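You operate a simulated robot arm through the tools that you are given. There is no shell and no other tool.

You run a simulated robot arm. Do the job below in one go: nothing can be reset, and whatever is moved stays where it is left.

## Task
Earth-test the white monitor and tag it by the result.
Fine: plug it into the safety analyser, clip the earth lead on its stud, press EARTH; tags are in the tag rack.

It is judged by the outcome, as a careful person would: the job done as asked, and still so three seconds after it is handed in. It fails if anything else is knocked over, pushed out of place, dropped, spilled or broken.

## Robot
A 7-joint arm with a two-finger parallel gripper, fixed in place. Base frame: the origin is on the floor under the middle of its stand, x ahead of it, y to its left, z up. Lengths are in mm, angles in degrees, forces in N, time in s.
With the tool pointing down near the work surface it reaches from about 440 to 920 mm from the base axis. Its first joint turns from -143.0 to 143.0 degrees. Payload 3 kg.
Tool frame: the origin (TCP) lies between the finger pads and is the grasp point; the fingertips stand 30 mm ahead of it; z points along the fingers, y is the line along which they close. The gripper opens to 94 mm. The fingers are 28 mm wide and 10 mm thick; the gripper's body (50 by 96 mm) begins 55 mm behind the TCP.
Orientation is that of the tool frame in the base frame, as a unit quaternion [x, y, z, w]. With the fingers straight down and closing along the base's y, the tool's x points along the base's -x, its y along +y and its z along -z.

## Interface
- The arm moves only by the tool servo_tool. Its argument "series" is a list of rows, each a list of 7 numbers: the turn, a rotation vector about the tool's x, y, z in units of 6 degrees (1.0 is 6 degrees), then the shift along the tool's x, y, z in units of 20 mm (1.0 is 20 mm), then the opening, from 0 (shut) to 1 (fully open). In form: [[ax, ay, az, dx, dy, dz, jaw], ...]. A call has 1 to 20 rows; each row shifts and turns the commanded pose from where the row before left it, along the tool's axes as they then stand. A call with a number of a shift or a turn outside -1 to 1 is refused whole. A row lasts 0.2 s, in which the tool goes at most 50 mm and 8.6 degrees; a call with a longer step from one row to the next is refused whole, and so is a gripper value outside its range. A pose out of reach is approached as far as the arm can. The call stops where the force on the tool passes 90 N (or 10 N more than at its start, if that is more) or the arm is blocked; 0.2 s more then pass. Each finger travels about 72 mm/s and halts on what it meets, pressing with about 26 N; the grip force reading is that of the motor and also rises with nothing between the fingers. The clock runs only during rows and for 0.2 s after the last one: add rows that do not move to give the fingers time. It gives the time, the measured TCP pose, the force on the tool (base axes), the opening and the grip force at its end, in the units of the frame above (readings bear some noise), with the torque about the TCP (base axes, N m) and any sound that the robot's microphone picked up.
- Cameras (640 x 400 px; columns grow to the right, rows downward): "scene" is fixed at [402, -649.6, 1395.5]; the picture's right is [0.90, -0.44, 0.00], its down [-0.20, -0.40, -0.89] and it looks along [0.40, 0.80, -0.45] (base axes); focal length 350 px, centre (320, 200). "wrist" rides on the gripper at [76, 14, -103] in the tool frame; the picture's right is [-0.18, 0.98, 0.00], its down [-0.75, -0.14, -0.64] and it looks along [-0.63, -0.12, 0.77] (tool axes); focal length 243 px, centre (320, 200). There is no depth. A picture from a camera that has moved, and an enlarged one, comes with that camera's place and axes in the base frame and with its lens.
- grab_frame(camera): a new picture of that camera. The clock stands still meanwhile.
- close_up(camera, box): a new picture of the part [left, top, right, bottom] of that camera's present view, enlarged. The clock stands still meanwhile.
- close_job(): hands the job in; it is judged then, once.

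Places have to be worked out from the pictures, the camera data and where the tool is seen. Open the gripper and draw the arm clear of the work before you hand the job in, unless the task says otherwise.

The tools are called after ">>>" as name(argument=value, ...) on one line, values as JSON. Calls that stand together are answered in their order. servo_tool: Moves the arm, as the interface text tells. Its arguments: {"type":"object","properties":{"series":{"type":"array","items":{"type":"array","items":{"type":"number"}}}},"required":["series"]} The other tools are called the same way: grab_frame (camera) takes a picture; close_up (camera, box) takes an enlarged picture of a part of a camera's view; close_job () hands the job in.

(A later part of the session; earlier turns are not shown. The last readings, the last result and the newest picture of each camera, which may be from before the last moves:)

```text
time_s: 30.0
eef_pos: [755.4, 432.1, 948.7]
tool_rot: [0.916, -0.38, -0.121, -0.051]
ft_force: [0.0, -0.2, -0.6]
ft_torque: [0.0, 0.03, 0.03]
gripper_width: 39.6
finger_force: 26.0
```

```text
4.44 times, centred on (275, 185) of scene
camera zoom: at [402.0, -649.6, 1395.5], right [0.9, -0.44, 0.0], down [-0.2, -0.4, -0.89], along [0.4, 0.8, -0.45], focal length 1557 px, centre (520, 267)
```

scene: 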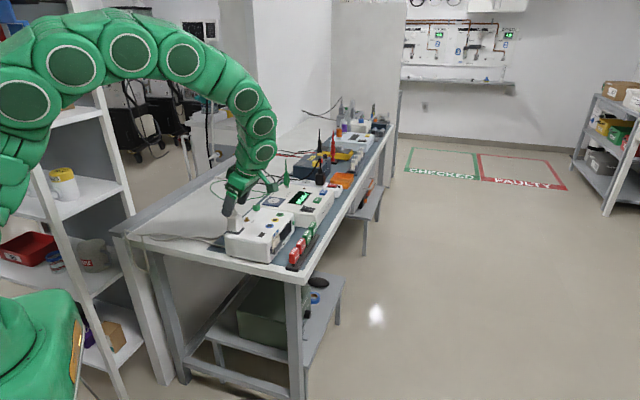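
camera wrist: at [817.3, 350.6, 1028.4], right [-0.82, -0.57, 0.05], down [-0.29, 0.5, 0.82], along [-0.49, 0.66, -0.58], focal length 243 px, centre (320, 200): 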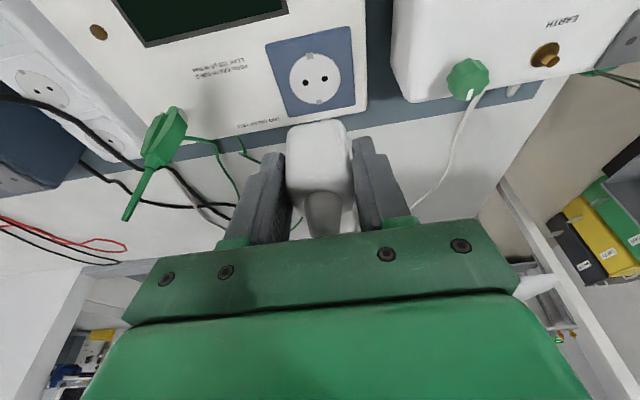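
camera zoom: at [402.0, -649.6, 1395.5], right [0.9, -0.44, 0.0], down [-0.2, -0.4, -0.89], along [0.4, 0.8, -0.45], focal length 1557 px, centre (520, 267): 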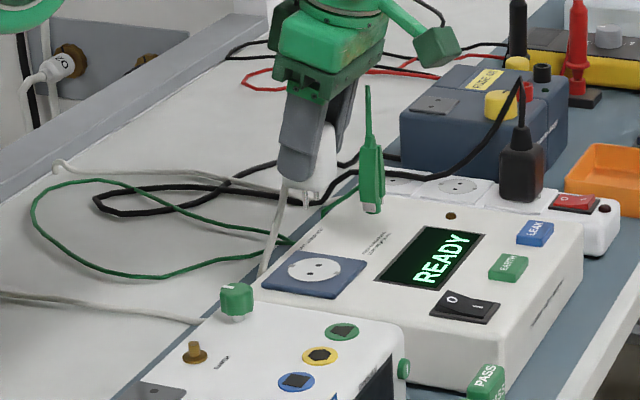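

I'm over the socket at TCP (756.4, 431.5, 948.9). I zoom in on socket and pin tips to check alignment before descending.

>>> close_up(camera="wrist", box=[260, 25, 370, 135])

>>> close_up(camera="scene", box=[262, 172, 312, 212])

```text
3.64 times, centred on (315, 80) of wrist
camera zoom: at [817.3, 350.6, 1028.4], right [-0.82, -0.57, 0.05], down [-0.29, 0.5, 0.82], along [-0.49, 0.66, -0.58], focal length 882 px, centre (338, 636)
```

zoom: 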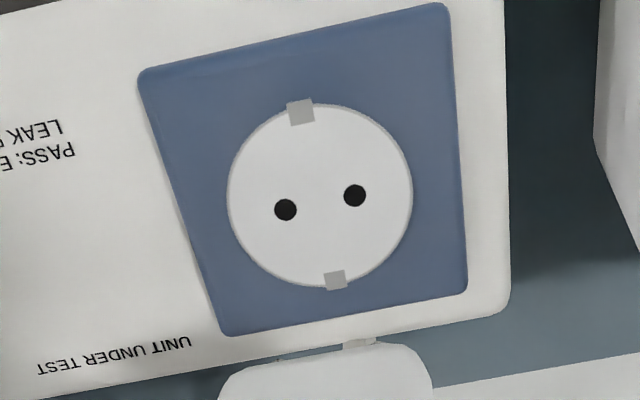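

```text
10.00 times, centred on (287, 192) of scene
camera zoom: at [402.0, -649.6, 1395.5], right [0.9, -0.44, 0.0], down [-0.2, -0.4, -0.89], along [0.4, 0.8, -0.45], focal length 3502 px, centre (650, 280)
```

zoom: 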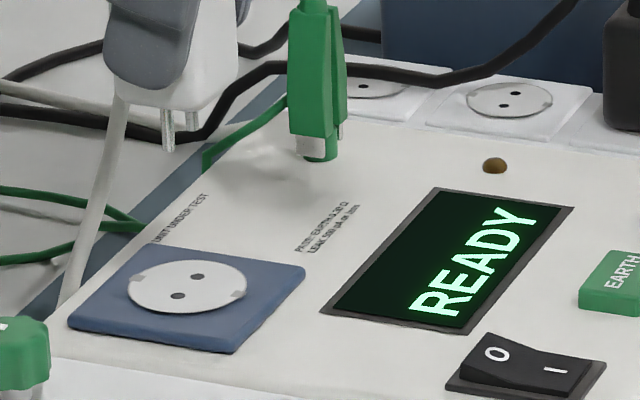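

Both cameras agree that the pins need only about +0.7 mm toward the bench's back. I correct that and descend 45 mm vertically to just above the socket.

>>> servo_tool(series=[[0, 0, 0, 0.185, 0, 0.727, 0], [0, 0, 0, 0.185, 0, 0.727, 0], [0, 0, 0, 0.185, 0, 0.727, 0], [0, 0, 0, 0, 0, 0, 0], [0, 0, 0, 0, 0, 0, 0]])

>>> close_up(camera="wrist", box=[250, 40, 390, 150])

>>> close_up(camera="scene", box=[262, 172, 312, 212])

```text
time_s: 31.2
eef_pos: [755.4, 431.8, 904.2]
tool_rot: [0.915, -0.381, -0.121, -0.051]
ft_force: [0.1, -0.4, -1.0]
ft_torque: [-0.02, 0.0, 0.0]
gripper_width: 39.8
finger_force: 25.8
```

```text
3.64 times, centred on (320, 95) of wrist
camera zoom: at [816.5, 350.9, 983.4], right [-0.82, -0.57, 0.05], down [-0.29, 0.5, 0.82], along [-0.49, 0.66, -0.58], focal length 882 px, centre (320, 582)
```

zoom: 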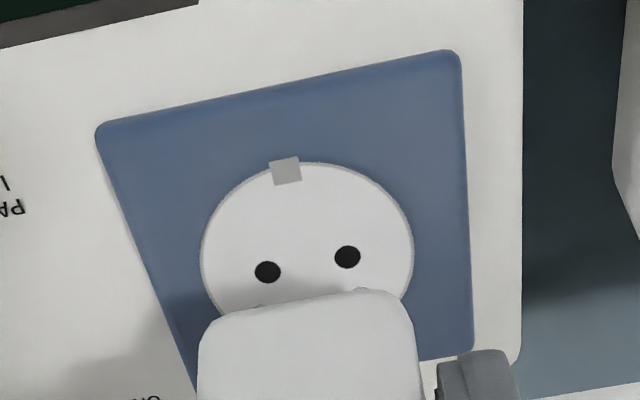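

```text
10.00 times, centred on (287, 192) of scene
camera zoom: at [402.0, -649.6, 1395.5], right [0.9, -0.44, 0.0], down [-0.2, -0.4, -0.89], along [0.4, 0.8, -0.45], focal length 3502 px, centre (650, 280)
```

zoom: 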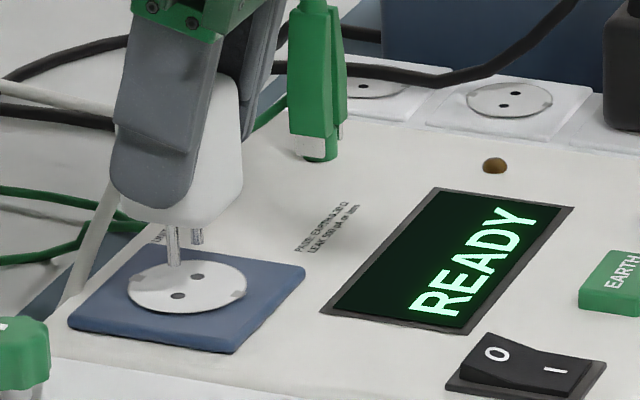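

The pins line up with the holes along and across the bench. I take one tighter look at pins and holes from the scene camera before pushing in.

>>> close_up(camera="scene", box=[270, 185, 300, 207])

>>> close_up(camera="wrist", box=[295, 90, 355, 130])

```text
16.00 times, centred on (285, 196) of scene
camera zoom: at [402.0, -649.6, 1395.5], right [0.9, -0.44, 0.0], down [-0.2, -0.4, -0.89], along [0.4, 0.8, -0.45], focal length 5604 px, centre (880, 264)
```

zoom: 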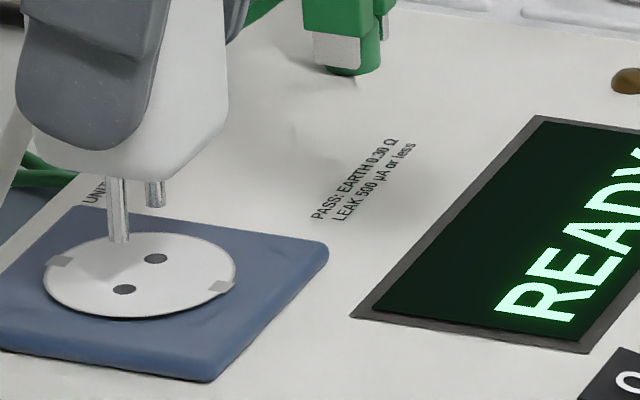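

```text
10.00 times, centred on (325, 110) of wrist
camera zoom: at [816.5, 350.9, 983.4], right [-0.82, -0.57, 0.05], down [-0.29, 0.5, 0.82], along [-0.49, 0.66, -0.58], focal length 2426 px, centre (270, 1100)
```

zoom: 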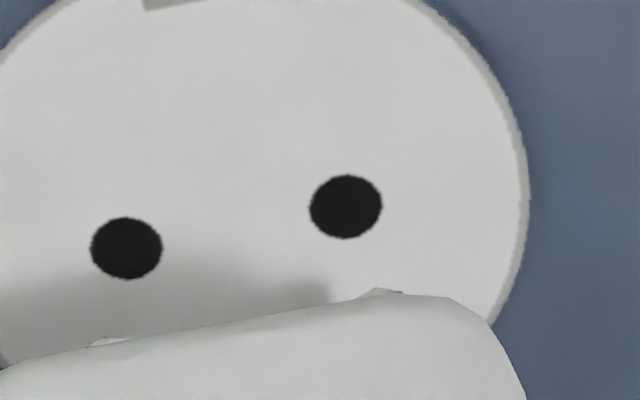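

Pin midpoint and hole midpoint coincide within about half a millimetre. I lower gently, 14 mm first, and watch the force.

>>> servo_tool(series=[[0, 0, 0, 0.0457, 0, 0.169, 0], [0, 0, 0, 0.0457, 0, 0.169, 0], [0, 0, 0, 0.0457, 0, 0.169, 0], [0, 0, 0, 0.0457, 0, 0.169, 0], [0, 0, 0, 0, 0, 0, 0]])

>>> close_up(camera="scene", box=[270, 185, 300, 207])

```text
time_s: 32.4
eef_pos: [755.7, 431.2, 890.2]
tool_rot: [0.915, -0.381, -0.122, -0.05]
ft_force: [0.1, -0.3, -0.9]
ft_torque: [0.02, 0.02, -0.02]
gripper_width: 39.8
finger_force: 26.1
```

```text
16.00 times, centred on (285, 196) of scene
camera zoom: at [402.0, -649.6, 1395.5], right [0.9, -0.44, 0.0], down [-0.2, -0.4, -0.89], along [0.4, 0.8, -0.45], focal length 5604 px, centre (880, 264)
```

zoom: 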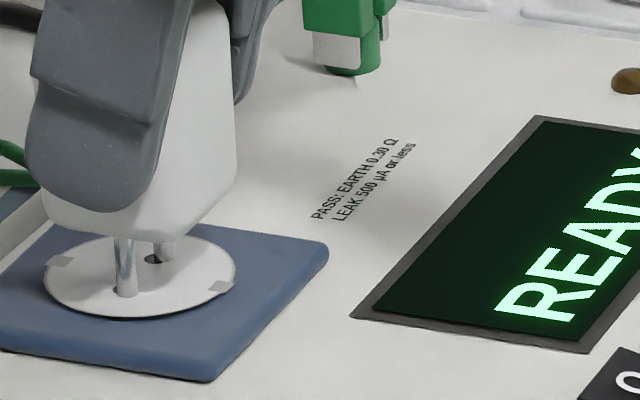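

No contact force yet and the pins stand at the holes. I keep lowering in small steps to seat the plug.

>>> servo_tool(series=[[0, 0, 0, 0.0457, 0, 0.169, 0], [0, 0, 0, 0.0457, 0, 0.169, 0], [0, 0, 0, 0.0457, 0, 0.169, 0], [0, 0, 0, 0, 0, 0, 0]])

>>> close_up(camera="scene", box=[270, 185, 300, 207])

```text
time_s: 33.4
eef_pos: [756.1, 431.7, 877.9]
tool_rot: [0.916, -0.38, -0.121, -0.05]
ft_force: [-0.1, -0.1, -1.4]
ft_torque: [0.06, 0.0, -0.05]
gripper_width: 39.8
finger_force: 25.9
```

```text
16.00 times, centred on (285, 196) of scene
camera zoom: at [402.0, -649.6, 1395.5], right [0.9, -0.44, 0.0], down [-0.2, -0.4, -0.89], along [0.4, 0.8, -0.45], focal length 5604 px, centre (880, 264)
```

zoom: 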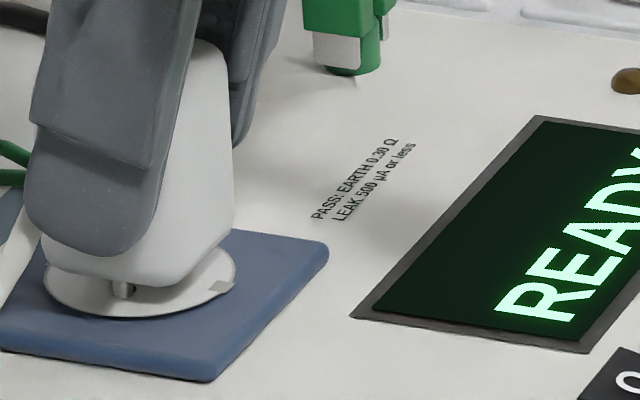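

The pins are entering with no resistance; perhaps 5–8 mm remain. I continue in smaller steps until the body meets the socket.

>>> servo_tool(series=[[0, 0, 0, 0.0327, 0, 0.1207, 0], [0, 0, 0, 0.0327, 0, 0.1207, 0], [0, 0, 0, 0, 0, 0, 0]])

>>> close_up(camera="scene", box=[270, 185, 300, 207])

```text
time_s: 34.2
eef_pos: [756.4, 432.5, 873.2]
tool_rot: [0.915, -0.381, -0.121, -0.05]
ft_force: [0.5, 1.3, -0.8]
ft_torque: [0.02, -0.05, -0.02]
gripper_width: 39.9
finger_force: 25.7
```

```text
16.00 times, centred on (285, 196) of scene
camera zoom: at [402.0, -649.6, 1395.5], right [0.9, -0.44, 0.0], down [-0.2, -0.4, -0.89], along [0.4, 0.8, -0.45], focal length 5604 px, centre (880, 264)
```

zoom: 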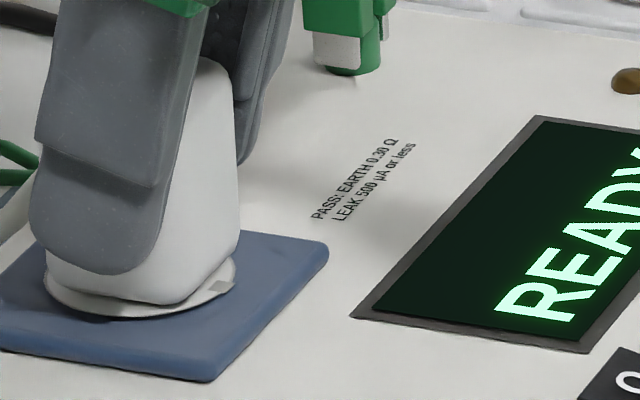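

Nearly seated, still hardly any force. Two more small steps down.

>>> servo_tool(series=[[0, 0, 0, 0.0196, 0, 0.0724, 0], [0, 0, 0, 0.0196, 0, 0.0724, 0], [0, 0, 0, 0, 0, 0, 0]])

>>> close_up(camera="scene", box=[270, 185, 300, 207])

```text
time_s: 35.0
eef_pos: [755.3, 432.3, 873.1]
tool_rot: [0.916, -0.38, -0.121, -0.051]
ft_force: [-5.5, 3.2, 21.6]
ft_torque: [0.14, 0.19, 0.02]
gripper_width: 39.6
finger_force: 25.5
```

```text
16.00 times, centred on (285, 196) of scene
camera zoom: at [402.0, -649.6, 1395.5], right [0.9, -0.44, 0.0], down [-0.2, -0.4, -0.89], along [0.4, 0.8, -0.45], focal length 5604 px, centre (880, 264)
```

zoom: 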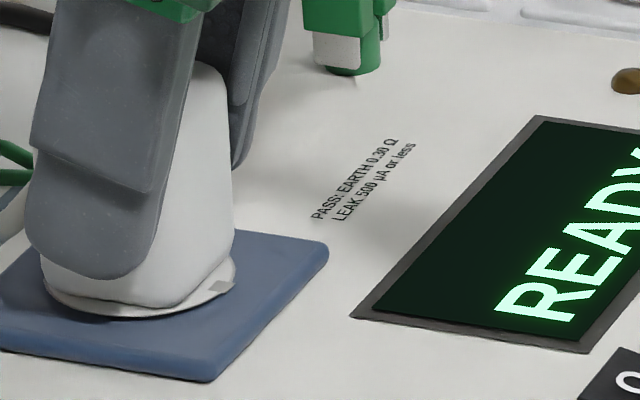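

The upward force rose to 22 N: the plug body is on the socket face. One more slight push to make sure it is home, then I check.

>>> servo_tool(series=[[0, 0, 0, 0.0196, 0, 0.0724, 0], [0, 0, 0, 0, 0, 0, 0]])

>>> close_up(camera="wrist", box=[230, 60, 420, 240])

>>> close_up(camera="scene", box=[255, 160, 335, 220])

```text
time_s: 35.6
eef_pos: [756.9, 432.2, 869.1]
tool_rot: [0.915, -0.381, -0.121, -0.052]
ft_force: [-0.4, 10.1, 23.1]
ft_torque: [0.01, -0.06, 0.04]
gripper_width: 40.0
finger_force: 26.2
```

```text
2.22 times, centred on (325, 150) of wrist
camera zoom: at [816.8, 350.4, 949.3], right [-0.82, -0.57, 0.05], down [-0.3, 0.5, 0.82], along [-0.49, 0.66, -0.58], focal length 539 px, centre (309, 311)
```

zoom: 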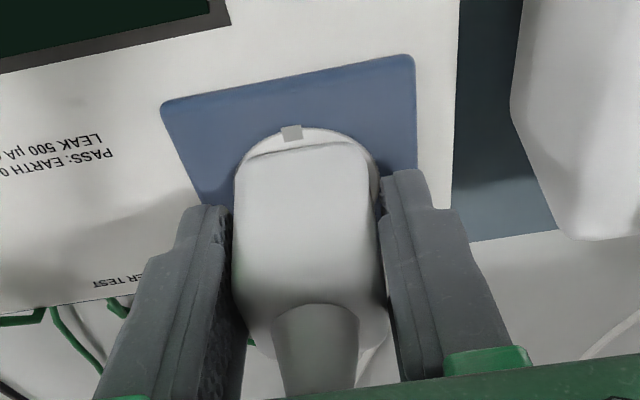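

```text
6.67 times, centred on (295, 190) of scene
camera zoom: at [402.0, -649.6, 1395.5], right [0.9, -0.44, 0.0], down [-0.2, -0.4, -0.89], along [0.4, 0.8, -0.45], focal length 2335 px, centre (487, 267)
```

zoom: 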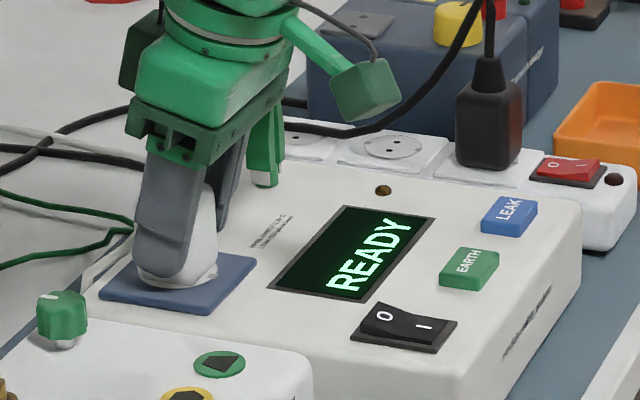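

The plug looks fully home (TCP ≈869.8, 23 N). I open the fingers moderately, since the monitor's edge is only about 11 mm beyond full travel, and back out along the tool axis.

>>> servo_tool(series=[[0, 0, 0, 0, 0, 0, 0.5], [0, 0, 0, 0, 0, 0, 0.58], [0, 0, 0, 0, 0, 0, 0.58], [0, 0, 0, 0, 0, -0.4, 0.58], [0, 0, 0, 0, 0, -0.8, 0.58], [0, 0, 0, 0, 0, -0.8, 0.58], [0, 0, 0, 0, 0, -0.8, 0.58], [0, 0, 0, 0, 0, -0.8, 0.58], [0, 0, 0, 0, 0, -0.5, 0.58], [0, 0, 0, 0, 0, 0, 0.58]])

>>> grab_frame(camera="wrist")

>>> close_up(camera="scene", box=[225, 140, 325, 230])

```text
time_s: 37.8
eef_pos: [771.5, 417.7, 947.6]
tool_rot: [0.915, -0.381, -0.121, -0.051]
ft_force: [1.0, 0.1, 0.2]
ft_torque: [0.0, 0.04, -0.03]
gripper_width: 54.6
finger_force: 0.0
```

```text
taken
camera wrist: at [832.5, 336.5, 1027.2], right [-0.82, -0.57, 0.05], down [-0.3, 0.5, 0.82], along [-0.49, 0.66, -0.58], focal length 243 px, centre (320, 200)
```

wrist: 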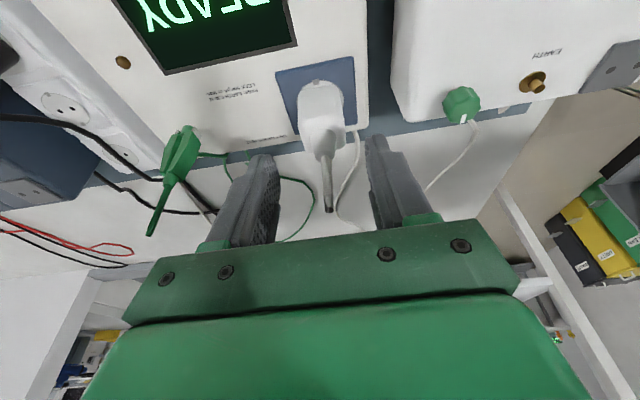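

```text
4.44 times, centred on (275, 185) of scene
camera zoom: at [402.0, -649.6, 1395.5], right [0.9, -0.44, 0.0], down [-0.2, -0.4, -0.89], along [0.4, 0.8, -0.45], focal length 1557 px, centre (520, 267)
```

zoom: 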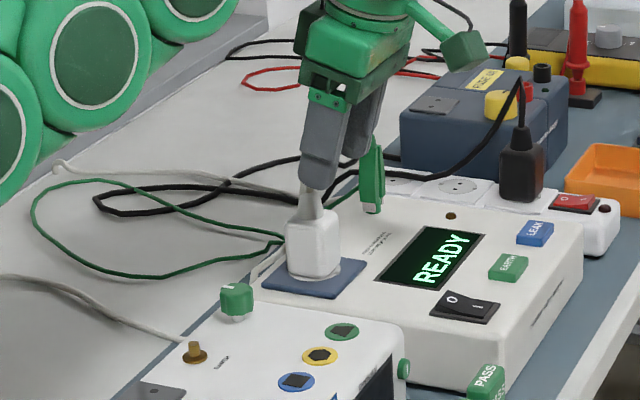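

The plug stands in the socket by itself. The clip lies about 994 mm out, so it needs an outward tilt with the camera on top; I back away from the plug's cable, level the tool and go to an open spot to test that orientation.

>>> servo_tool(series=[[0, 0, 0, 0.39, 0.875, -0.235, 0.58], [0, 0, 0, 0.39, 0.875, -0.235, 0.58], [0, 0, 0, 0.39, 0.875, -0.235, 0.58], [0, 0, 0, 0.39, 0.875, -0.235, 0.58], [0, 0.842, 0, 0, 0, 0, 0.58], [0, 0.842, 0, 0, 0, 0, 0.58], [0, 0.842, 0, 0, 0, 0, 0.58], [0, 0, 0, -0.179, 0.793, -0.593, 0.58], [0, 0, 0, -0.179, 0.793, -0.593, 0.58], [0, 0, 0, -0.179, 0.793, -0.593, 0.58], [0, 0, 0, -0.179, 0.793, -0.593, 0.58], [0, 0, 0, -0.179, 0.793, -0.593, 0.58], [0, 0, 0, -0.179, 0.793, -0.593, 0.58], [0, 0, 0, -0.179, 0.793, -0.593, 0.58], [0, 0, 0, 0, 0, 0, 0.58]])

>>> grab_frame(camera="wrist")

```text
time_s: 41.0
eef_pos: [650.4, 280.5, 1042.7]
tool_rot: [0.924, -0.383, 0.001, 0.001]
ft_force: [0.1, -0.3, -0.5]
ft_torque: [-0.01, -0.01, -0.02]
gripper_width: 54.6
finger_force: 0.1
```

```text
taken
camera wrist: at [693.5, 217.2, 1144.9], right [-0.83, -0.56, 0.0], down [-0.43, 0.63, 0.64], along [-0.36, 0.53, -0.77], focal length 243 px, centre (320, 200)
```

wrist: 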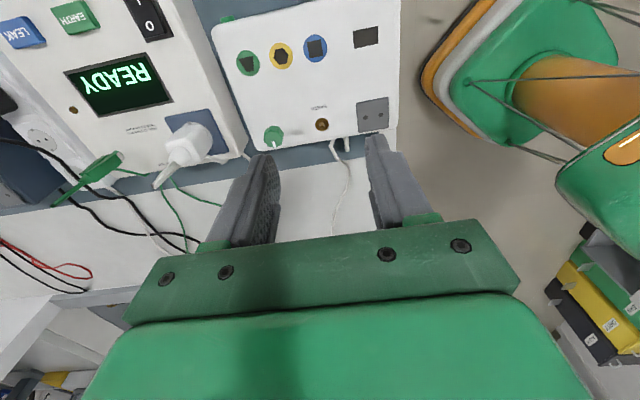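

All clear here. Now I rotate the tool another 90° in the same sense to see whether the camera-on-top orientation can be reached.

>>> servo_tool(series=[[0, 0, -0.9375, 0, 0, 0, 0.58], [0, 0, -0.9375, 0, 0, 0, 0.58], [0, 0, -0.9375, 0, 0, 0, 0.58], [0, 0, -0.9375, 0, 0, 0, 0.58], [0, 0, -0.9375, 0, 0, 0, 0.58], [0, 0, -0.9375, 0, 0, 0, 0.58], [0, 0, -0.9375, 0, 0, 0, 0.58], [0, 0, -0.9375, 0, 0, 0, 0.58], [0, 0, -0.9375, 0, 0, 0, 0.58], [0, 0, -0.9375, 0, 0, 0, 0.58], [0, 0, -0.9375, 0, 0, 0, 0.58], [0, 0, -0.9375, 0, 0, 0, 0.58], [0, 0, -0.9375, 0, 0, 0, 0.58], [0, 0, -0.9375, 0, 0, 0, 0.58], [0, 0, -0.9375, 0, 0, 0, 0.58], [0, 0, -0.9375, 0, 0, 0, 0.58], [0, 0, 0, 0, 0, 0, 0.58]])

>>> grab_frame(camera="wrist")

>>> grab_frame(camera="scene")

```text
time_s: 44.6
eef_pos: [670.9, 289.0, 1058.2]
tool_rot: [0.944, 0.33, -0.001, 0.0]
ft_force: [-0.2, -0.7, -0.2]
ft_torque: [0.02, -0.03, 0.02]
gripper_width: 54.6
finger_force: 0.0
out of reach, approached as far as the arm can: row 12, 13, 14, 15, 16
```

```text
taken
camera wrist: at [739.7, 324.9, 1160.7], right [0.47, -0.88, 0.0], down [-0.68, -0.36, 0.64], along [-0.57, -0.3, -0.77], focal length 243 px, centre (320, 200)
```

wrist: 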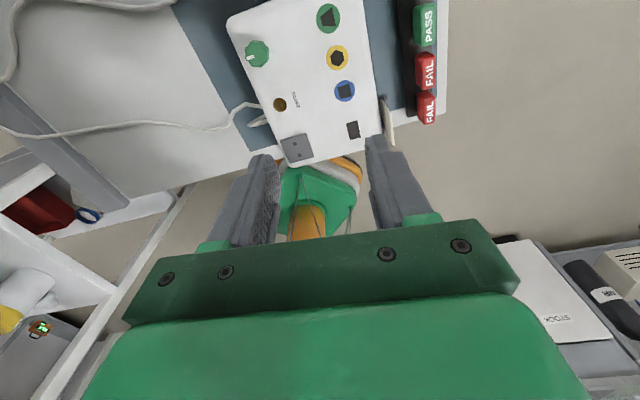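

```text
taken
```

scene: 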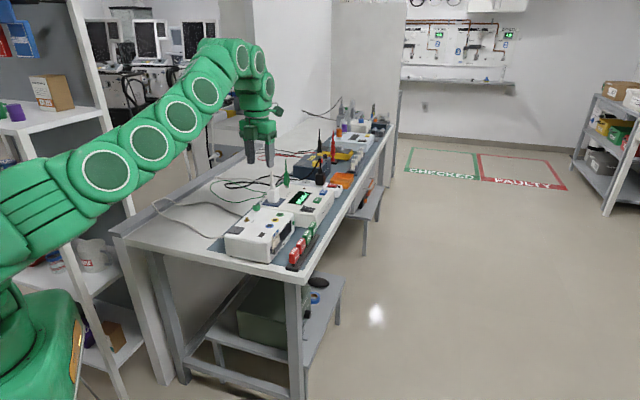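

That orientation is at the arm's limit (the pose drifted), so I'll instead use the opposite roll, camera below, with 5° extra yaw so the camera box passes clear of the plug's cable. I rotate back toward yaw 40° here in the open.

>>> servo_tool(series=[[0, 0, 0.95, 0, 0, 0, 0.58], [0, 0, 0.95, 0, 0, 0, 0.58], [0, 0, 0.95, 0, 0, 0, 0.58], [0, 0, 0.95, 0, 0, 0, 0.58], [0, 0, 0.95, 0, 0, 0, 0.58], [0, 0, 0.95, 0, 0, 0, 0.58], [0, 0, 0.95, 0, 0, 0, 0.58], [0, 0, 0.95, 0, 0, 0, 0.58], [0, 0, 0.95, 0, 0, 0, 0.58], [0, 0, 0.95, 0, 0, 0, 0.58], [0, 0, 0.95, 0, 0, 0, 0.58], [0, 0, 0.95, 0, 0, 0, 0.58], [0, 0, 0.95, 0, 0, 0, 0.58], [0, 0, 0.95, 0, 0, 0, 0.58], [0, 0, 0.95, 0, 0, 0, 0.58], [0, 0, 0.95, 0, 0, 0, 0.58], [0, 0, 0.95, 0, 0, 0, 0.58], [0, 0, 0.95, 0, 0, 0, 0.58], [0, 0, 0.95, 0, 0, 0, 0.58], [0, 0, 0.95, 0, 0, 0, 0.58]])

```text
time_s: 48.8
eef_pos: [671.0, 287.8, 1057.6]
tool_rot: [0.791, -0.612, 0.0, 0.001]
ft_force: [0.5, -0.2, -0.2]
ft_torque: [0.02, -0.02, 0.0]
gripper_width: 54.6
finger_force: 0.1
```

Yaw is now 104.5°; I turn the remaining 64.5° to reach 40°.

>>> servo_tool(series=[[0, 0, 0.896, 0, 0, 0, 0.58], [0, 0, 0.896, 0, 0, 0, 0.58], [0, 0, 0.896, 0, 0, 0, 0.58], [0, 0, 0.896, 0, 0, 0, 0.58], [0, 0, 0.896, 0, 0, 0, 0.58], [0, 0, 0.896, 0, 0, 0, 0.58], [0, 0, 0.896, 0, 0, 0, 0.58], [0, 0, 0.896, 0, 0, 0, 0.58], [0, 0, 0.896, 0, 0, 0, 0.58], [0, 0, 0.896, 0, 0, 0, 0.58], [0, 0, 0.896, 0, 0, 0, 0.58], [0, 0, 0.896, 0, 0, 0, 0.58], [0, 0, 0, 0, 0, 0, 0.58]])

>>> grab_frame(camera="wrist")

```text
time_s: 51.6
eef_pos: [671.8, 288.1, 1058.5]
tool_rot: [-0.342, 0.94, 0.001, 0.0]
ft_force: [0.9, 0.4, 0.1]
ft_torque: [0.01, 0.01, -0.01]
gripper_width: 54.4
finger_force: 0.1
```

```text
taken
camera wrist: at [604.2, 250.7, 1160.9], right [-0.49, 0.87, 0.0], down [0.67, 0.38, 0.64], along [0.56, 0.32, -0.77], focal length 243 px, centre (320, 200)
```

wrist: 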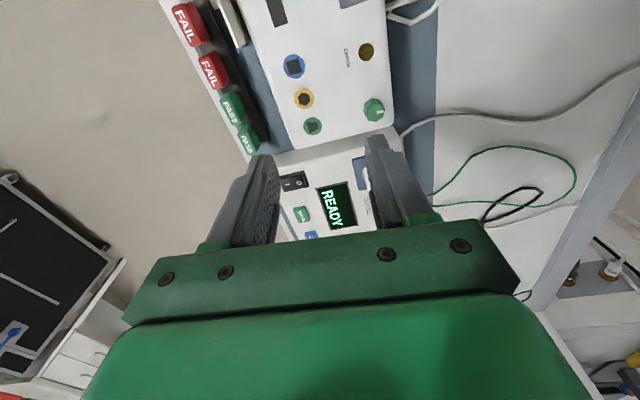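

Yaw 40° is set. I tilt 25° outward and move toward a point 100 mm back from the clip along the tool axis, passing well above the plug, stopping part way to look.

>>> servo_tool(series=[[0, -0.8334, 0, 0, 0, 0, 0.58], [0, -0.8334, 0, 0, 0, 0, 0.58], [0, -0.8334, 0, 0, 0, 0, 0.58], [0, -0.8334, 0, 0, 0, 0, 0.58], [0, -0.8334, 0, 0, 0, 0, 0.58], [0, 0, 0, -0.662, 0.2747, 0.655, 0.58], [0, 0, 0, -0.662, 0.2747, 0.655, 0.58], [0, 0, 0, -0.662, 0.2747, 0.655, 0.58], [0, 0, 0, -0.662, 0.2747, 0.655, 0.58], [0, 0, 0, -0.662, 0.2747, 0.655, 0.58], [0, 0, 0, -0.662, 0.2747, 0.655, 0.58], [0, 0, 0, -0.662, 0.2747, 0.655, 0.58], [0, 0, 0, -0.662, 0.2747, 0.655, 0.58], [0, 0, 0, -0.662, 0.2747, 0.655, 0.58], [0, 0, 0, -0.662, 0.2747, 0.655, 0.58], [0, 0, 0, 0, 0, 0, 0.58]])

>>> grab_frame(camera="wrist")

>>> close_up(camera="scene", box=[205, 110, 365, 220])

```text
time_s: 55.0
eef_pos: [771.7, 444.3, 995.0]
tool_rot: [-0.334, 0.917, 0.074, 0.204]
ft_force: [-0.3, -0.5, 0.2]
ft_torque: [-0.01, 0.02, 0.03]
gripper_width: 54.6
finger_force: 0.1
```

```text
taken
camera wrist: at [675.9, 382.4, 1056.7], right [-0.5, 0.86, 0.08], down [0.41, 0.16, 0.9], along [0.76, 0.49, -0.43], focal length 243 px, centre (320, 200)
```

wrist: 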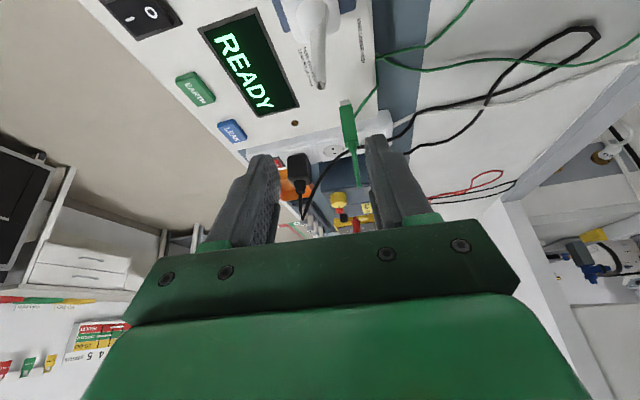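

```text
3.64 times, centred on (285, 165) of scene
camera zoom: at [402.0, -649.6, 1395.5], right [0.9, -0.44, 0.0], down [-0.2, -0.4, -0.89], along [0.4, 0.8, -0.45], focal length 1274 px, centre (447, 327)
```

zoom: 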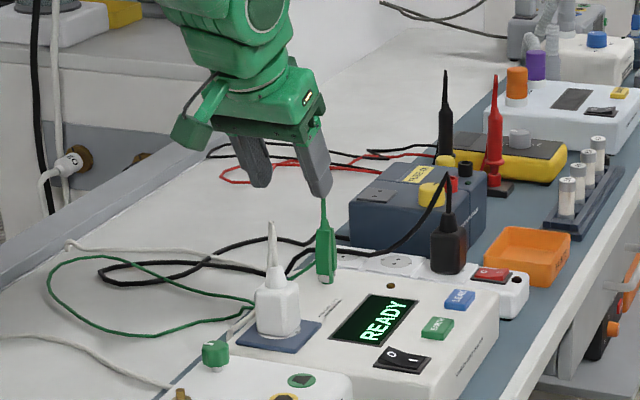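

Reachable so far, at (771.7, 444.3, 995) with 25° tilt. I enlarge the clip between the fingers.

>>> close_up(camera="wrist", box=[290, 0, 410, 200])

>>> close_up(camera="wrist", box=[310, 80, 410, 190])

```text
2.00 times, centred on (350, 100) of wrist
camera zoom: at [675.9, 382.4, 1056.7], right [-0.5, 0.86, 0.08], down [0.41, 0.16, 0.9], along [0.76, 0.49, -0.43], focal length 485 px, centre (260, 400)
```

zoom: 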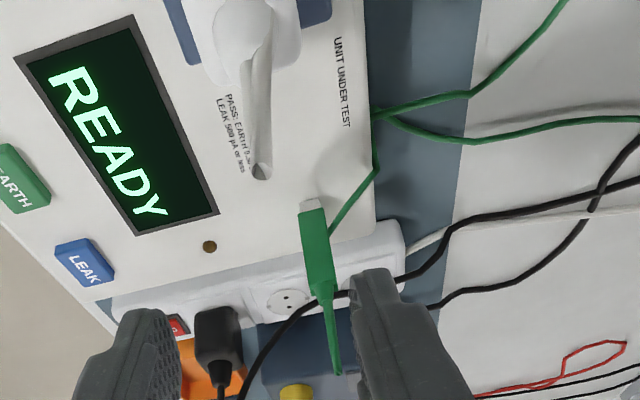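

```text
3.64 times, centred on (360, 135) of wrist
camera zoom: at [675.9, 382.4, 1056.7], right [-0.5, 0.86, 0.08], down [0.41, 0.16, 0.9], along [0.76, 0.49, -0.43], focal length 882 px, centre (174, 436)
```

zoom: 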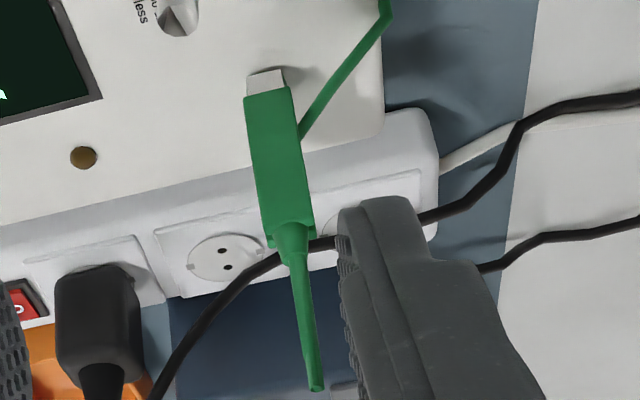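

Intersecting this view with the scene view puts the clip's axis at (845, 541) with body z≈821–881 and cable tip z≈938. I set yaw 43° and tilt 32° and move to 120 mm back from the grasp point along the tool axis.

>>> servo_tool(series=[[-0.212, 0, -0.453, 0, 0, 0, 0.58], [0, -0.578, 0, 0, 0, 0, 0.58], [0, -0.578, 0, 0, 0, 0, 0.58], [0, 0, 0, -0.426, 0.259, 0.639, 0.58], [0, 0, 0, -0.426, 0.259, 0.639, 0.58], [0, 0, 0, -0.426, 0.259, 0.639, 0.58], [0, 0, 0, -0.426, 0.259, 0.639, 0.58], [0, 0, 0, 0, 0, 0, 0.58], [0, 0, 0, 0, 0, 0, 0.58]])

>>> close_up(camera="wrist", box=[220, 40, 440, 220])

>>> close_up(camera="scene", box=[225, 120, 345, 210])

```text
time_s: 57.0
eef_pos: [796.3, 495.6, 969.2]
tool_rot: [-0.353, 0.894, 0.102, 0.256]
ft_force: [-0.5, 0.4, -0.2]
ft_torque: [0.0, -0.02, 0.02]
gripper_width: 54.7
finger_force: 0.0
```

```text
2.22 times, centred on (330, 130) of wrist
camera zoom: at [700.2, 426.1, 1016.5], right [-0.56, 0.82, 0.1], down [0.32, 0.1, 0.94], along [0.77, 0.56, -0.32], focal length 539 px, centre (298, 356)
```

zoom: 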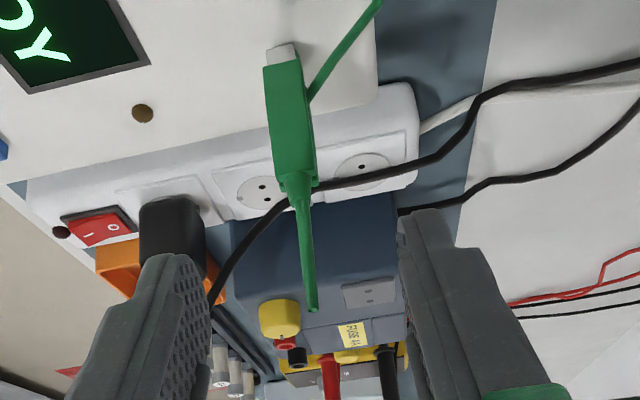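

```text
4.44 times, centred on (285, 165) of scene
camera zoom: at [402.0, -649.6, 1395.5], right [0.9, -0.44, 0.0], down [-0.2, -0.4, -0.89], along [0.4, 0.8, -0.45], focal length 1557 px, centre (476, 356)
```

zoom: 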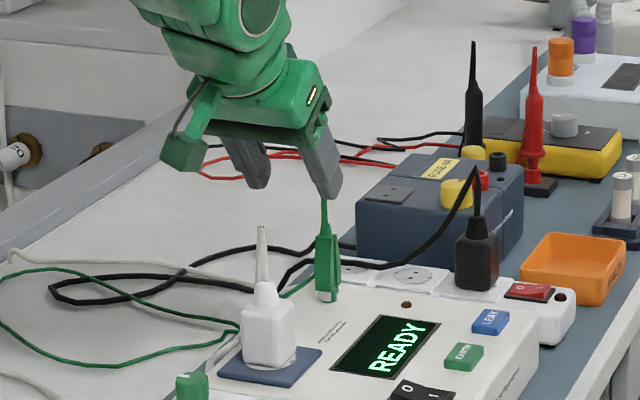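

The clip is centred about 2 mm to the tool's −y side and 120 mm ahead. I shift and advance 70 mm along the tool axis, then check again.

>>> servo_tool(series=[[0, 0, 0, -0.01, -0.05, 0.7, 0.58], [0, 0, 0, -0.01, -0.05, 0.7, 0.58], [0, 0, 0, 0, 0, 0.7, 0.58], [0, 0, 0, 0, 0, 0.7, 0.58], [0, 0, 0, 0, 0, 0.7, 0.58], [0, 0, 0, 0, 0, 0, 0.58], [0, 0, 0, 0, 0, 0, 0.58]])

>>> close_up(camera="wrist", box=[220, 40, 440, 220])

>>> close_up(camera="scene", box=[245, 130, 325, 210])

```text
time_s: 58.6
eef_pos: [824.6, 520.4, 910.1]
tool_rot: [-0.353, 0.894, 0.101, 0.256]
ft_force: [-0.4, 0.4, 0.0]
ft_torque: [0.03, -0.01, 0.0]
gripper_width: 54.5
finger_force: 0.0
```

```text
2.22 times, centred on (330, 130) of wrist
camera zoom: at [727.8, 450.4, 957.4], right [-0.56, 0.82, 0.1], down [0.32, 0.1, 0.94], along [0.77, 0.56, -0.32], focal length 539 px, centre (298, 356)
```

zoom: 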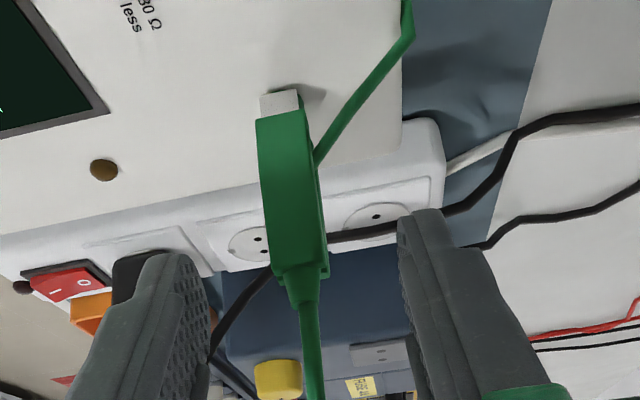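

```text
5.00 times, centred on (285, 170) of scene
camera zoom: at [402.0, -649.6, 1395.5], right [0.9, -0.44, 0.0], down [-0.2, -0.4, -0.89], along [0.4, 0.8, -0.45], focal length 1751 px, centre (495, 350)
```

zoom: 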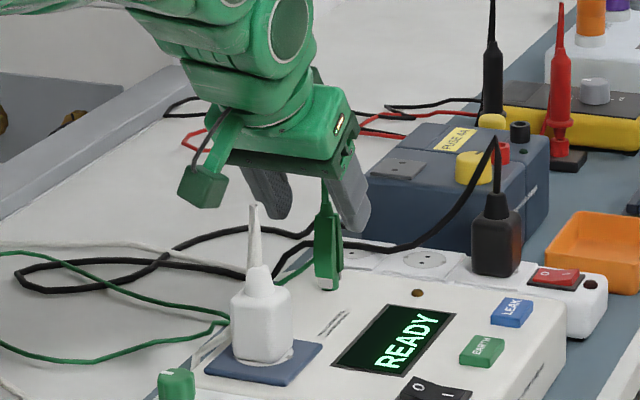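

The spike and body lie within about 1 mm of the finger mid-plane, and the camera box clears the plug's cable. I advance the last 51 mm to the grasp point.

>>> servo_tool(series=[[0, 0, 0, -0.016, -0.01, 0.635, 0.58], [0, 0, 0, -0.016, -0.01, 0.635, 0.58], [0, 0, 0, -0.016, -0.01, 0.635, 0.58], [0, 0, 0, -0.016, -0.01, 0.635, 0.58], [0, 0, 0, 0, 0, 0, 0.58], [0, 0, 0, 0, 0, 0, 0.58]])

>>> close_up(camera="wrist", box=[200, 40, 440, 240])

>>> close_up(camera="scene", box=[245, 130, 325, 210])

```text
time_s: 60.0
eef_pos: [844.5, 539.2, 868.1]
tool_rot: [-0.352, 0.894, 0.101, 0.257]
ft_force: [0.0, 0.8, -0.7]
ft_torque: [0.0, 0.01, 0.0]
gripper_width: 54.4
finger_force: 0.1
```

```text
2.00 times, centred on (320, 140) of wrist
camera zoom: at [748.7, 468.4, 915.1], right [-0.56, 0.82, 0.1], down [0.32, 0.1, 0.94], along [0.77, 0.56, -0.32], focal length 485 px, centre (320, 320)
```

zoom: 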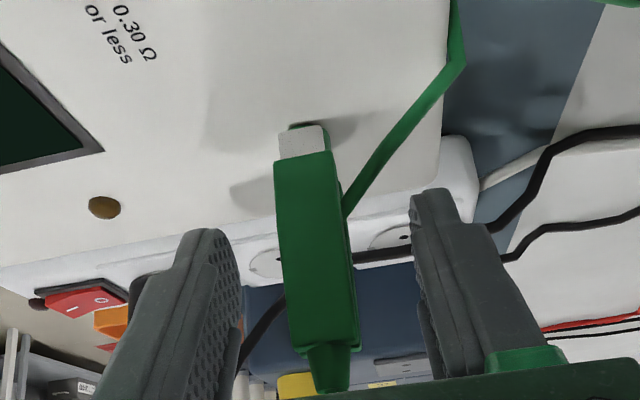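

```text
5.00 times, centred on (285, 170) of scene
camera zoom: at [402.0, -649.6, 1395.5], right [0.9, -0.44, 0.0], down [-0.2, -0.4, -0.89], along [0.4, 0.8, -0.45], focal length 1751 px, centre (495, 350)
```

zoom: 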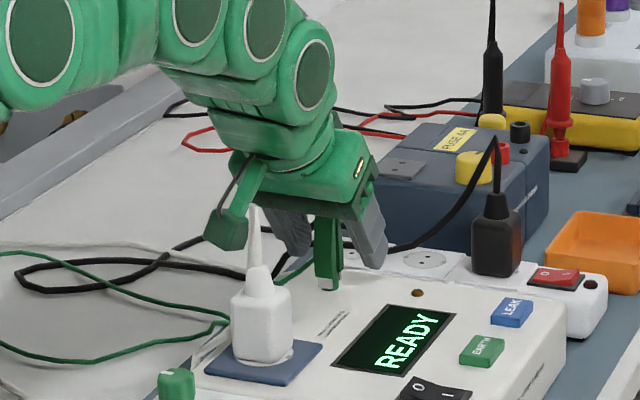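

The clip sits centred between the pads at (844.5, 539.2, 868). I close the gripper on it.

>>> servo_tool(series=[[0, 0, 0, 0, 0, 0, 0.4], [0, 0, 0, 0, 0, 0, 0.25], [0, 0, 0, 0, 0, 0, 0.1], [0, 0, 0, 0, 0, 0, 0], [0, 0, 0, 0, 0, 0, 0]])

>>> close_up(camera="wrist", box=[200, 40, 440, 240])

```text
time_s: 61.2
eef_pos: [843.8, 540.5, 868.1]
tool_rot: [-0.353, 0.894, 0.101, 0.256]
ft_force: [-5.1, 6.0, 1.7]
ft_torque: [-0.04, -0.1, 0.19]
gripper_width: 20.0
finger_force: 25.7
```

```text
2.00 times, centred on (320, 140) of wrist
camera zoom: at [748.2, 468.8, 915.1], right [-0.56, 0.82, 0.1], down [0.32, 0.1, 0.94], along [0.77, 0.56, -0.32], focal length 485 px, centre (320, 320)
```

zoom: 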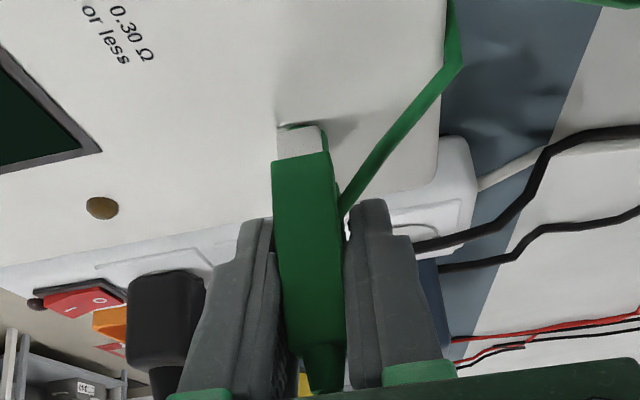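

The clip is held at 20 mm with about 26 N. I lift it straight up off its post, 36 mm.

>>> servo_tool(series=[[0, 0, 0, -0.159, 0, -0.254, 0], [0, 0, 0, -0.159, 0, -0.254, 0], [0, 0, 0, -0.318, 0, -0.509, 0], [0, 0, 0, -0.318, 0, -0.509, 0], [0, 0, 0, 0, 0, 0, 0]])

>>> close_up(camera="wrist", box=[200, 40, 440, 240])

>>> close_up(camera="scene", box=[245, 130, 325, 210])

```text
time_s: 62.4
eef_pos: [846.6, 539.6, 903.9]
tool_rot: [-0.353, 0.894, 0.101, 0.256]
ft_force: [0.3, -0.5, -0.6]
ft_torque: [-0.03, -0.03, -0.03]
gripper_width: 19.2
finger_force: 25.9
```

```text
2.00 times, centred on (320, 140) of wrist
camera zoom: at [749.3, 468.4, 951.0], right [-0.56, 0.82, 0.1], down [0.32, 0.1, 0.94], along [0.77, 0.56, -0.32], focal length 485 px, centre (320, 320)
```

zoom: 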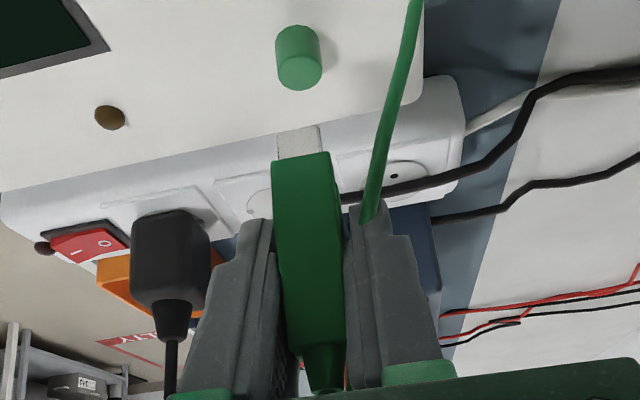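

```text
5.00 times, centred on (285, 170) of scene
camera zoom: at [402.0, -649.6, 1395.5], right [0.9, -0.44, 0.0], down [-0.2, -0.4, -0.89], along [0.4, 0.8, -0.45], focal length 1751 px, centre (495, 350)
```

zoom: 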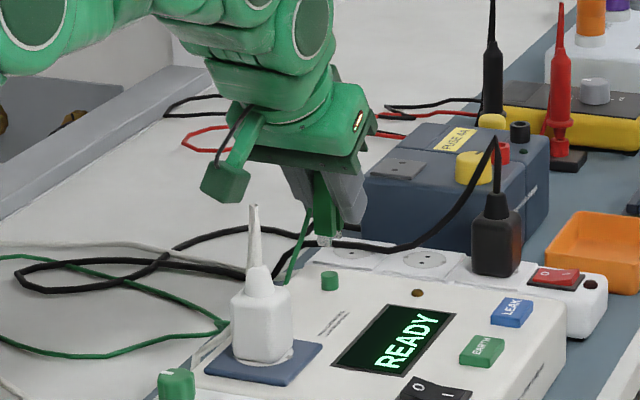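

The clip is free, and its short post shows the jaw centre is right under the TCP. I carry it around the back of the plug: 70 mm toward the bench's back, then along the bench toward the monitor while rising to z≈955.

>>> servo_tool(series=[[0, 0, 0, -0.015, 0.875, -0.079, 0], [0, 0, 0, -0.015, 0.875, -0.079, 0], [0, 0, 0, -0.015, 0.875, -0.079, 0], [0, 0, 0, -0.015, 0.875, -0.079, 0], [0, 0, 0, 0.7125, -0.032, -0.667, 0], [0, 0, 0, 0.7125, -0.032, -0.667, 0], [0, 0, 0, 0.7125, -0.032, -0.667, 0], [0, 0, 0, 0.7125, -0.032, -0.667, 0], [0, 0, 0, 0.7125, -0.032, -0.667, 0], [0, 0, 0, 0.7125, -0.032, -0.667, 0], [0, 0, 0, 0.7125, -0.032, -0.667, 0], [0, 0, 0, 0.7125, -0.032, -0.667, 0], [0, 0, 0, 0.7125, -0.032, -0.667, 0], [0, 0, 0, 0.7125, -0.032, -0.667, 0], [0, 0, 0, 0.7125, -0.032, -0.667, 0], [0, 0, 0, 0.7125, -0.032, -0.667, 0], [0, 0, 0, 0, 0, 0, 0]])

>>> grab_frame(camera="wrist")

>>> close_up(camera="scene", box=[195, 120, 345, 230])

```text
time_s: 66.0
eef_pos: [634.2, 427.7, 954.1]
tool_rot: [-0.352, 0.895, 0.101, 0.256]
ft_force: [0.0, 0.1, -1.4]
ft_torque: [0.0, 0.01, -0.04]
gripper_width: 19.7
finger_force: 25.7
```

```text
taken
camera wrist: at [537.7, 357.2, 1002.1], right [-0.56, 0.82, 0.1], down [0.32, 0.1, 0.94], along [0.77, 0.56, -0.32], focal length 243 px, centre (320, 200)
```

wrist: 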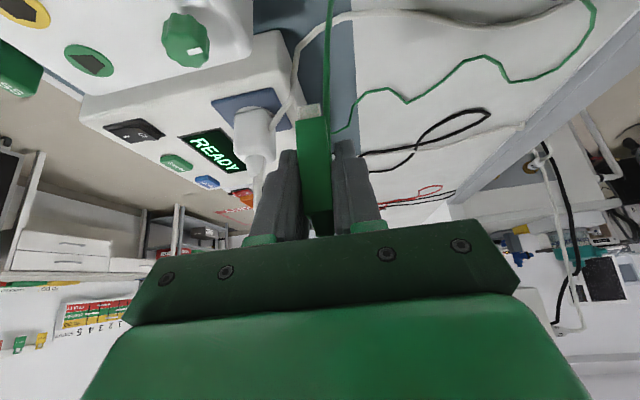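

```text
3.64 times, centred on (270, 175) of scene
camera zoom: at [402.0, -649.6, 1395.5], right [0.9, -0.44, 0.0], down [-0.2, -0.4, -0.89], along [0.4, 0.8, -0.45], focal length 1274 px, centre (502, 291)
```

zoom: 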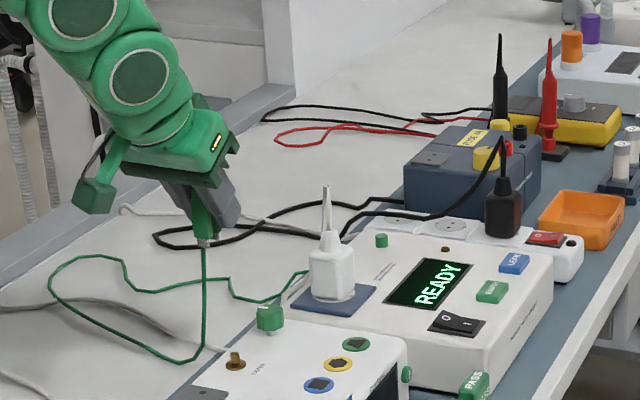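

The lead follows freely. I now move over the stud at the same height to look at clip and stud together.

>>> servo_tool(series=[[0, 0, 0, 0.587, -0.586, -0.367, 0], [0, 0, 0, 0.587, -0.586, -0.367, 0], [0, 0, 0, 0.587, -0.586, -0.367, 0], [0, 0, 0, 0.587, -0.586, -0.367, 0], [0, 0, 0, 0.587, -0.586, -0.367, 0], [0, 0, 0, 0.587, -0.586, -0.367, 0], [0, 0, 0, 0, 0, 0, 0], [0, 0, 0, 0, 0, 0, 0]])

>>> close_up(camera="wrist", box=[220, 0, 420, 160])

>>> close_up(camera="scene", box=[205, 150, 305, 230])

```text
time_s: 67.8
eef_pos: [623.1, 320.0, 955.4]
tool_rot: [-0.353, 0.894, 0.101, 0.256]
ft_force: [-0.2, -0.2, 0.2]
ft_torque: [0.0, 0.01, 0.01]
gripper_width: 19.4
finger_force: 26.1
```

```text
2.50 times, centred on (320, 80) of wrist
camera zoom: at [526.6, 249.0, 1002.2], right [-0.56, 0.82, 0.1], down [0.32, 0.1, 0.94], along [0.77, 0.56, -0.32], focal length 606 px, centre (320, 500)
```

zoom: 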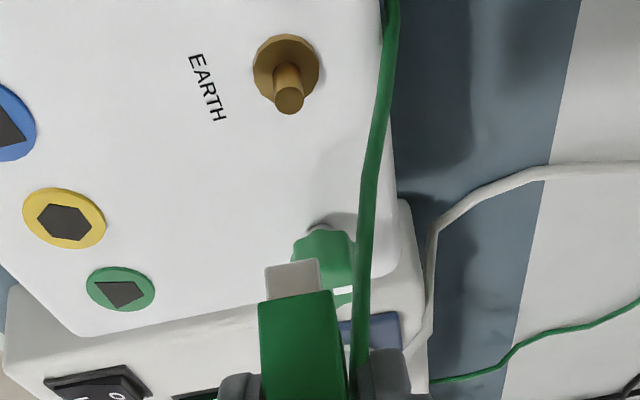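

```text
5.00 times, centred on (255, 190) of scene
camera zoom: at [402.0, -649.6, 1395.5], right [0.9, -0.44, 0.0], down [-0.2, -0.4, -0.89], along [0.4, 0.8, -0.45], focal length 1751 px, centre (645, 250)
```

zoom: 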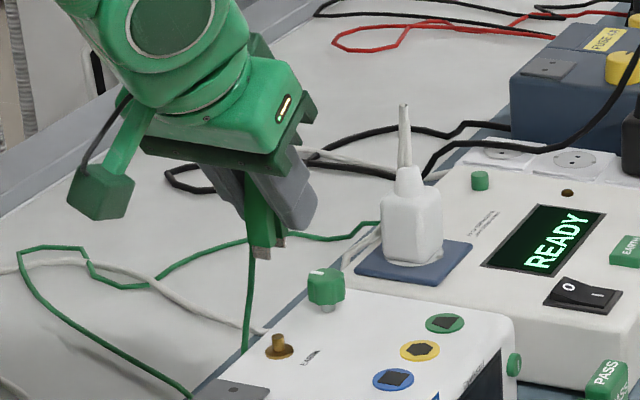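

The stud comes out near (621, 321) with its top around z≈850, nearly under the clip. I lower 42 mm so that jaw and stud appear side by side and can be compared directly.

>>> servo_tool(series=[[0, 0, 0, 0.371, 0, 0.594, 0], [0, 0, 0, 0.371, 0, 0.594, 0], [0, 0, 0, 0.371, 0, 0.594, 0], [0, 0, 0, 0, 0, 0, 0], [0, 0, 0, 0, 0, 0, 0]])

>>> close_up(camera="wrist", box=[240, 20, 400, 160])

>>> close_up(camera="scene", box=[235, 180, 285, 225])

```text
time_s: 69.0
eef_pos: [623.3, 320.0, 914.7]
tool_rot: [-0.353, 0.894, 0.101, 0.257]
ft_force: [0.0, 0.7, -0.7]
ft_torque: [0.0, -0.01, -0.01]
gripper_width: 19.2
finger_force: 25.7
```

```text
2.86 times, centred on (320, 90) of wrist
camera zoom: at [526.3, 249.3, 960.8], right [-0.56, 0.82, 0.1], down [0.32, 0.1, 0.94], along [0.77, 0.56, -0.32], focal length 693 px, centre (320, 514)
```

zoom: 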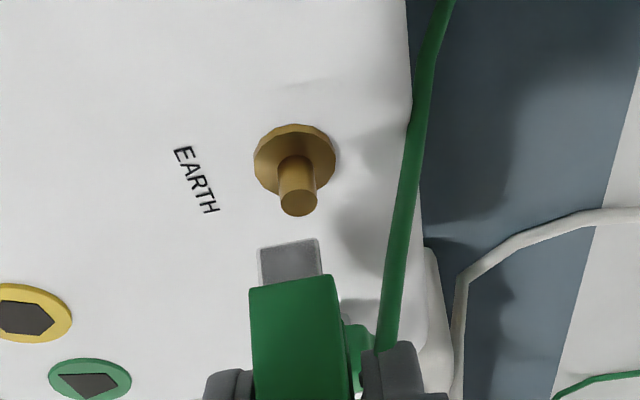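

```text
8.89 times, centred on (260, 202) of scene
camera zoom: at [402.0, -649.6, 1395.5], right [0.9, -0.44, 0.0], down [-0.2, -0.4, -0.89], along [0.4, 0.8, -0.45], focal length 3113 px, centre (853, 178)
```

zoom: 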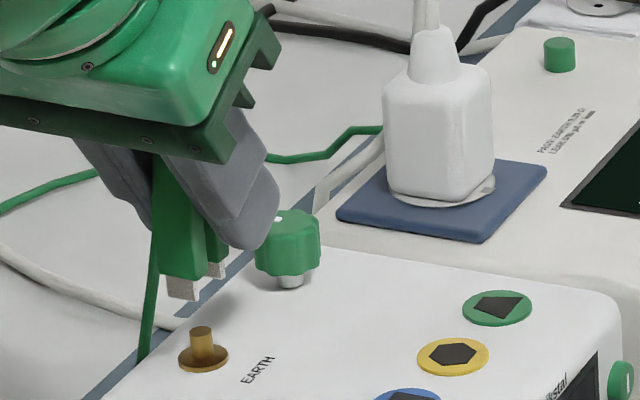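

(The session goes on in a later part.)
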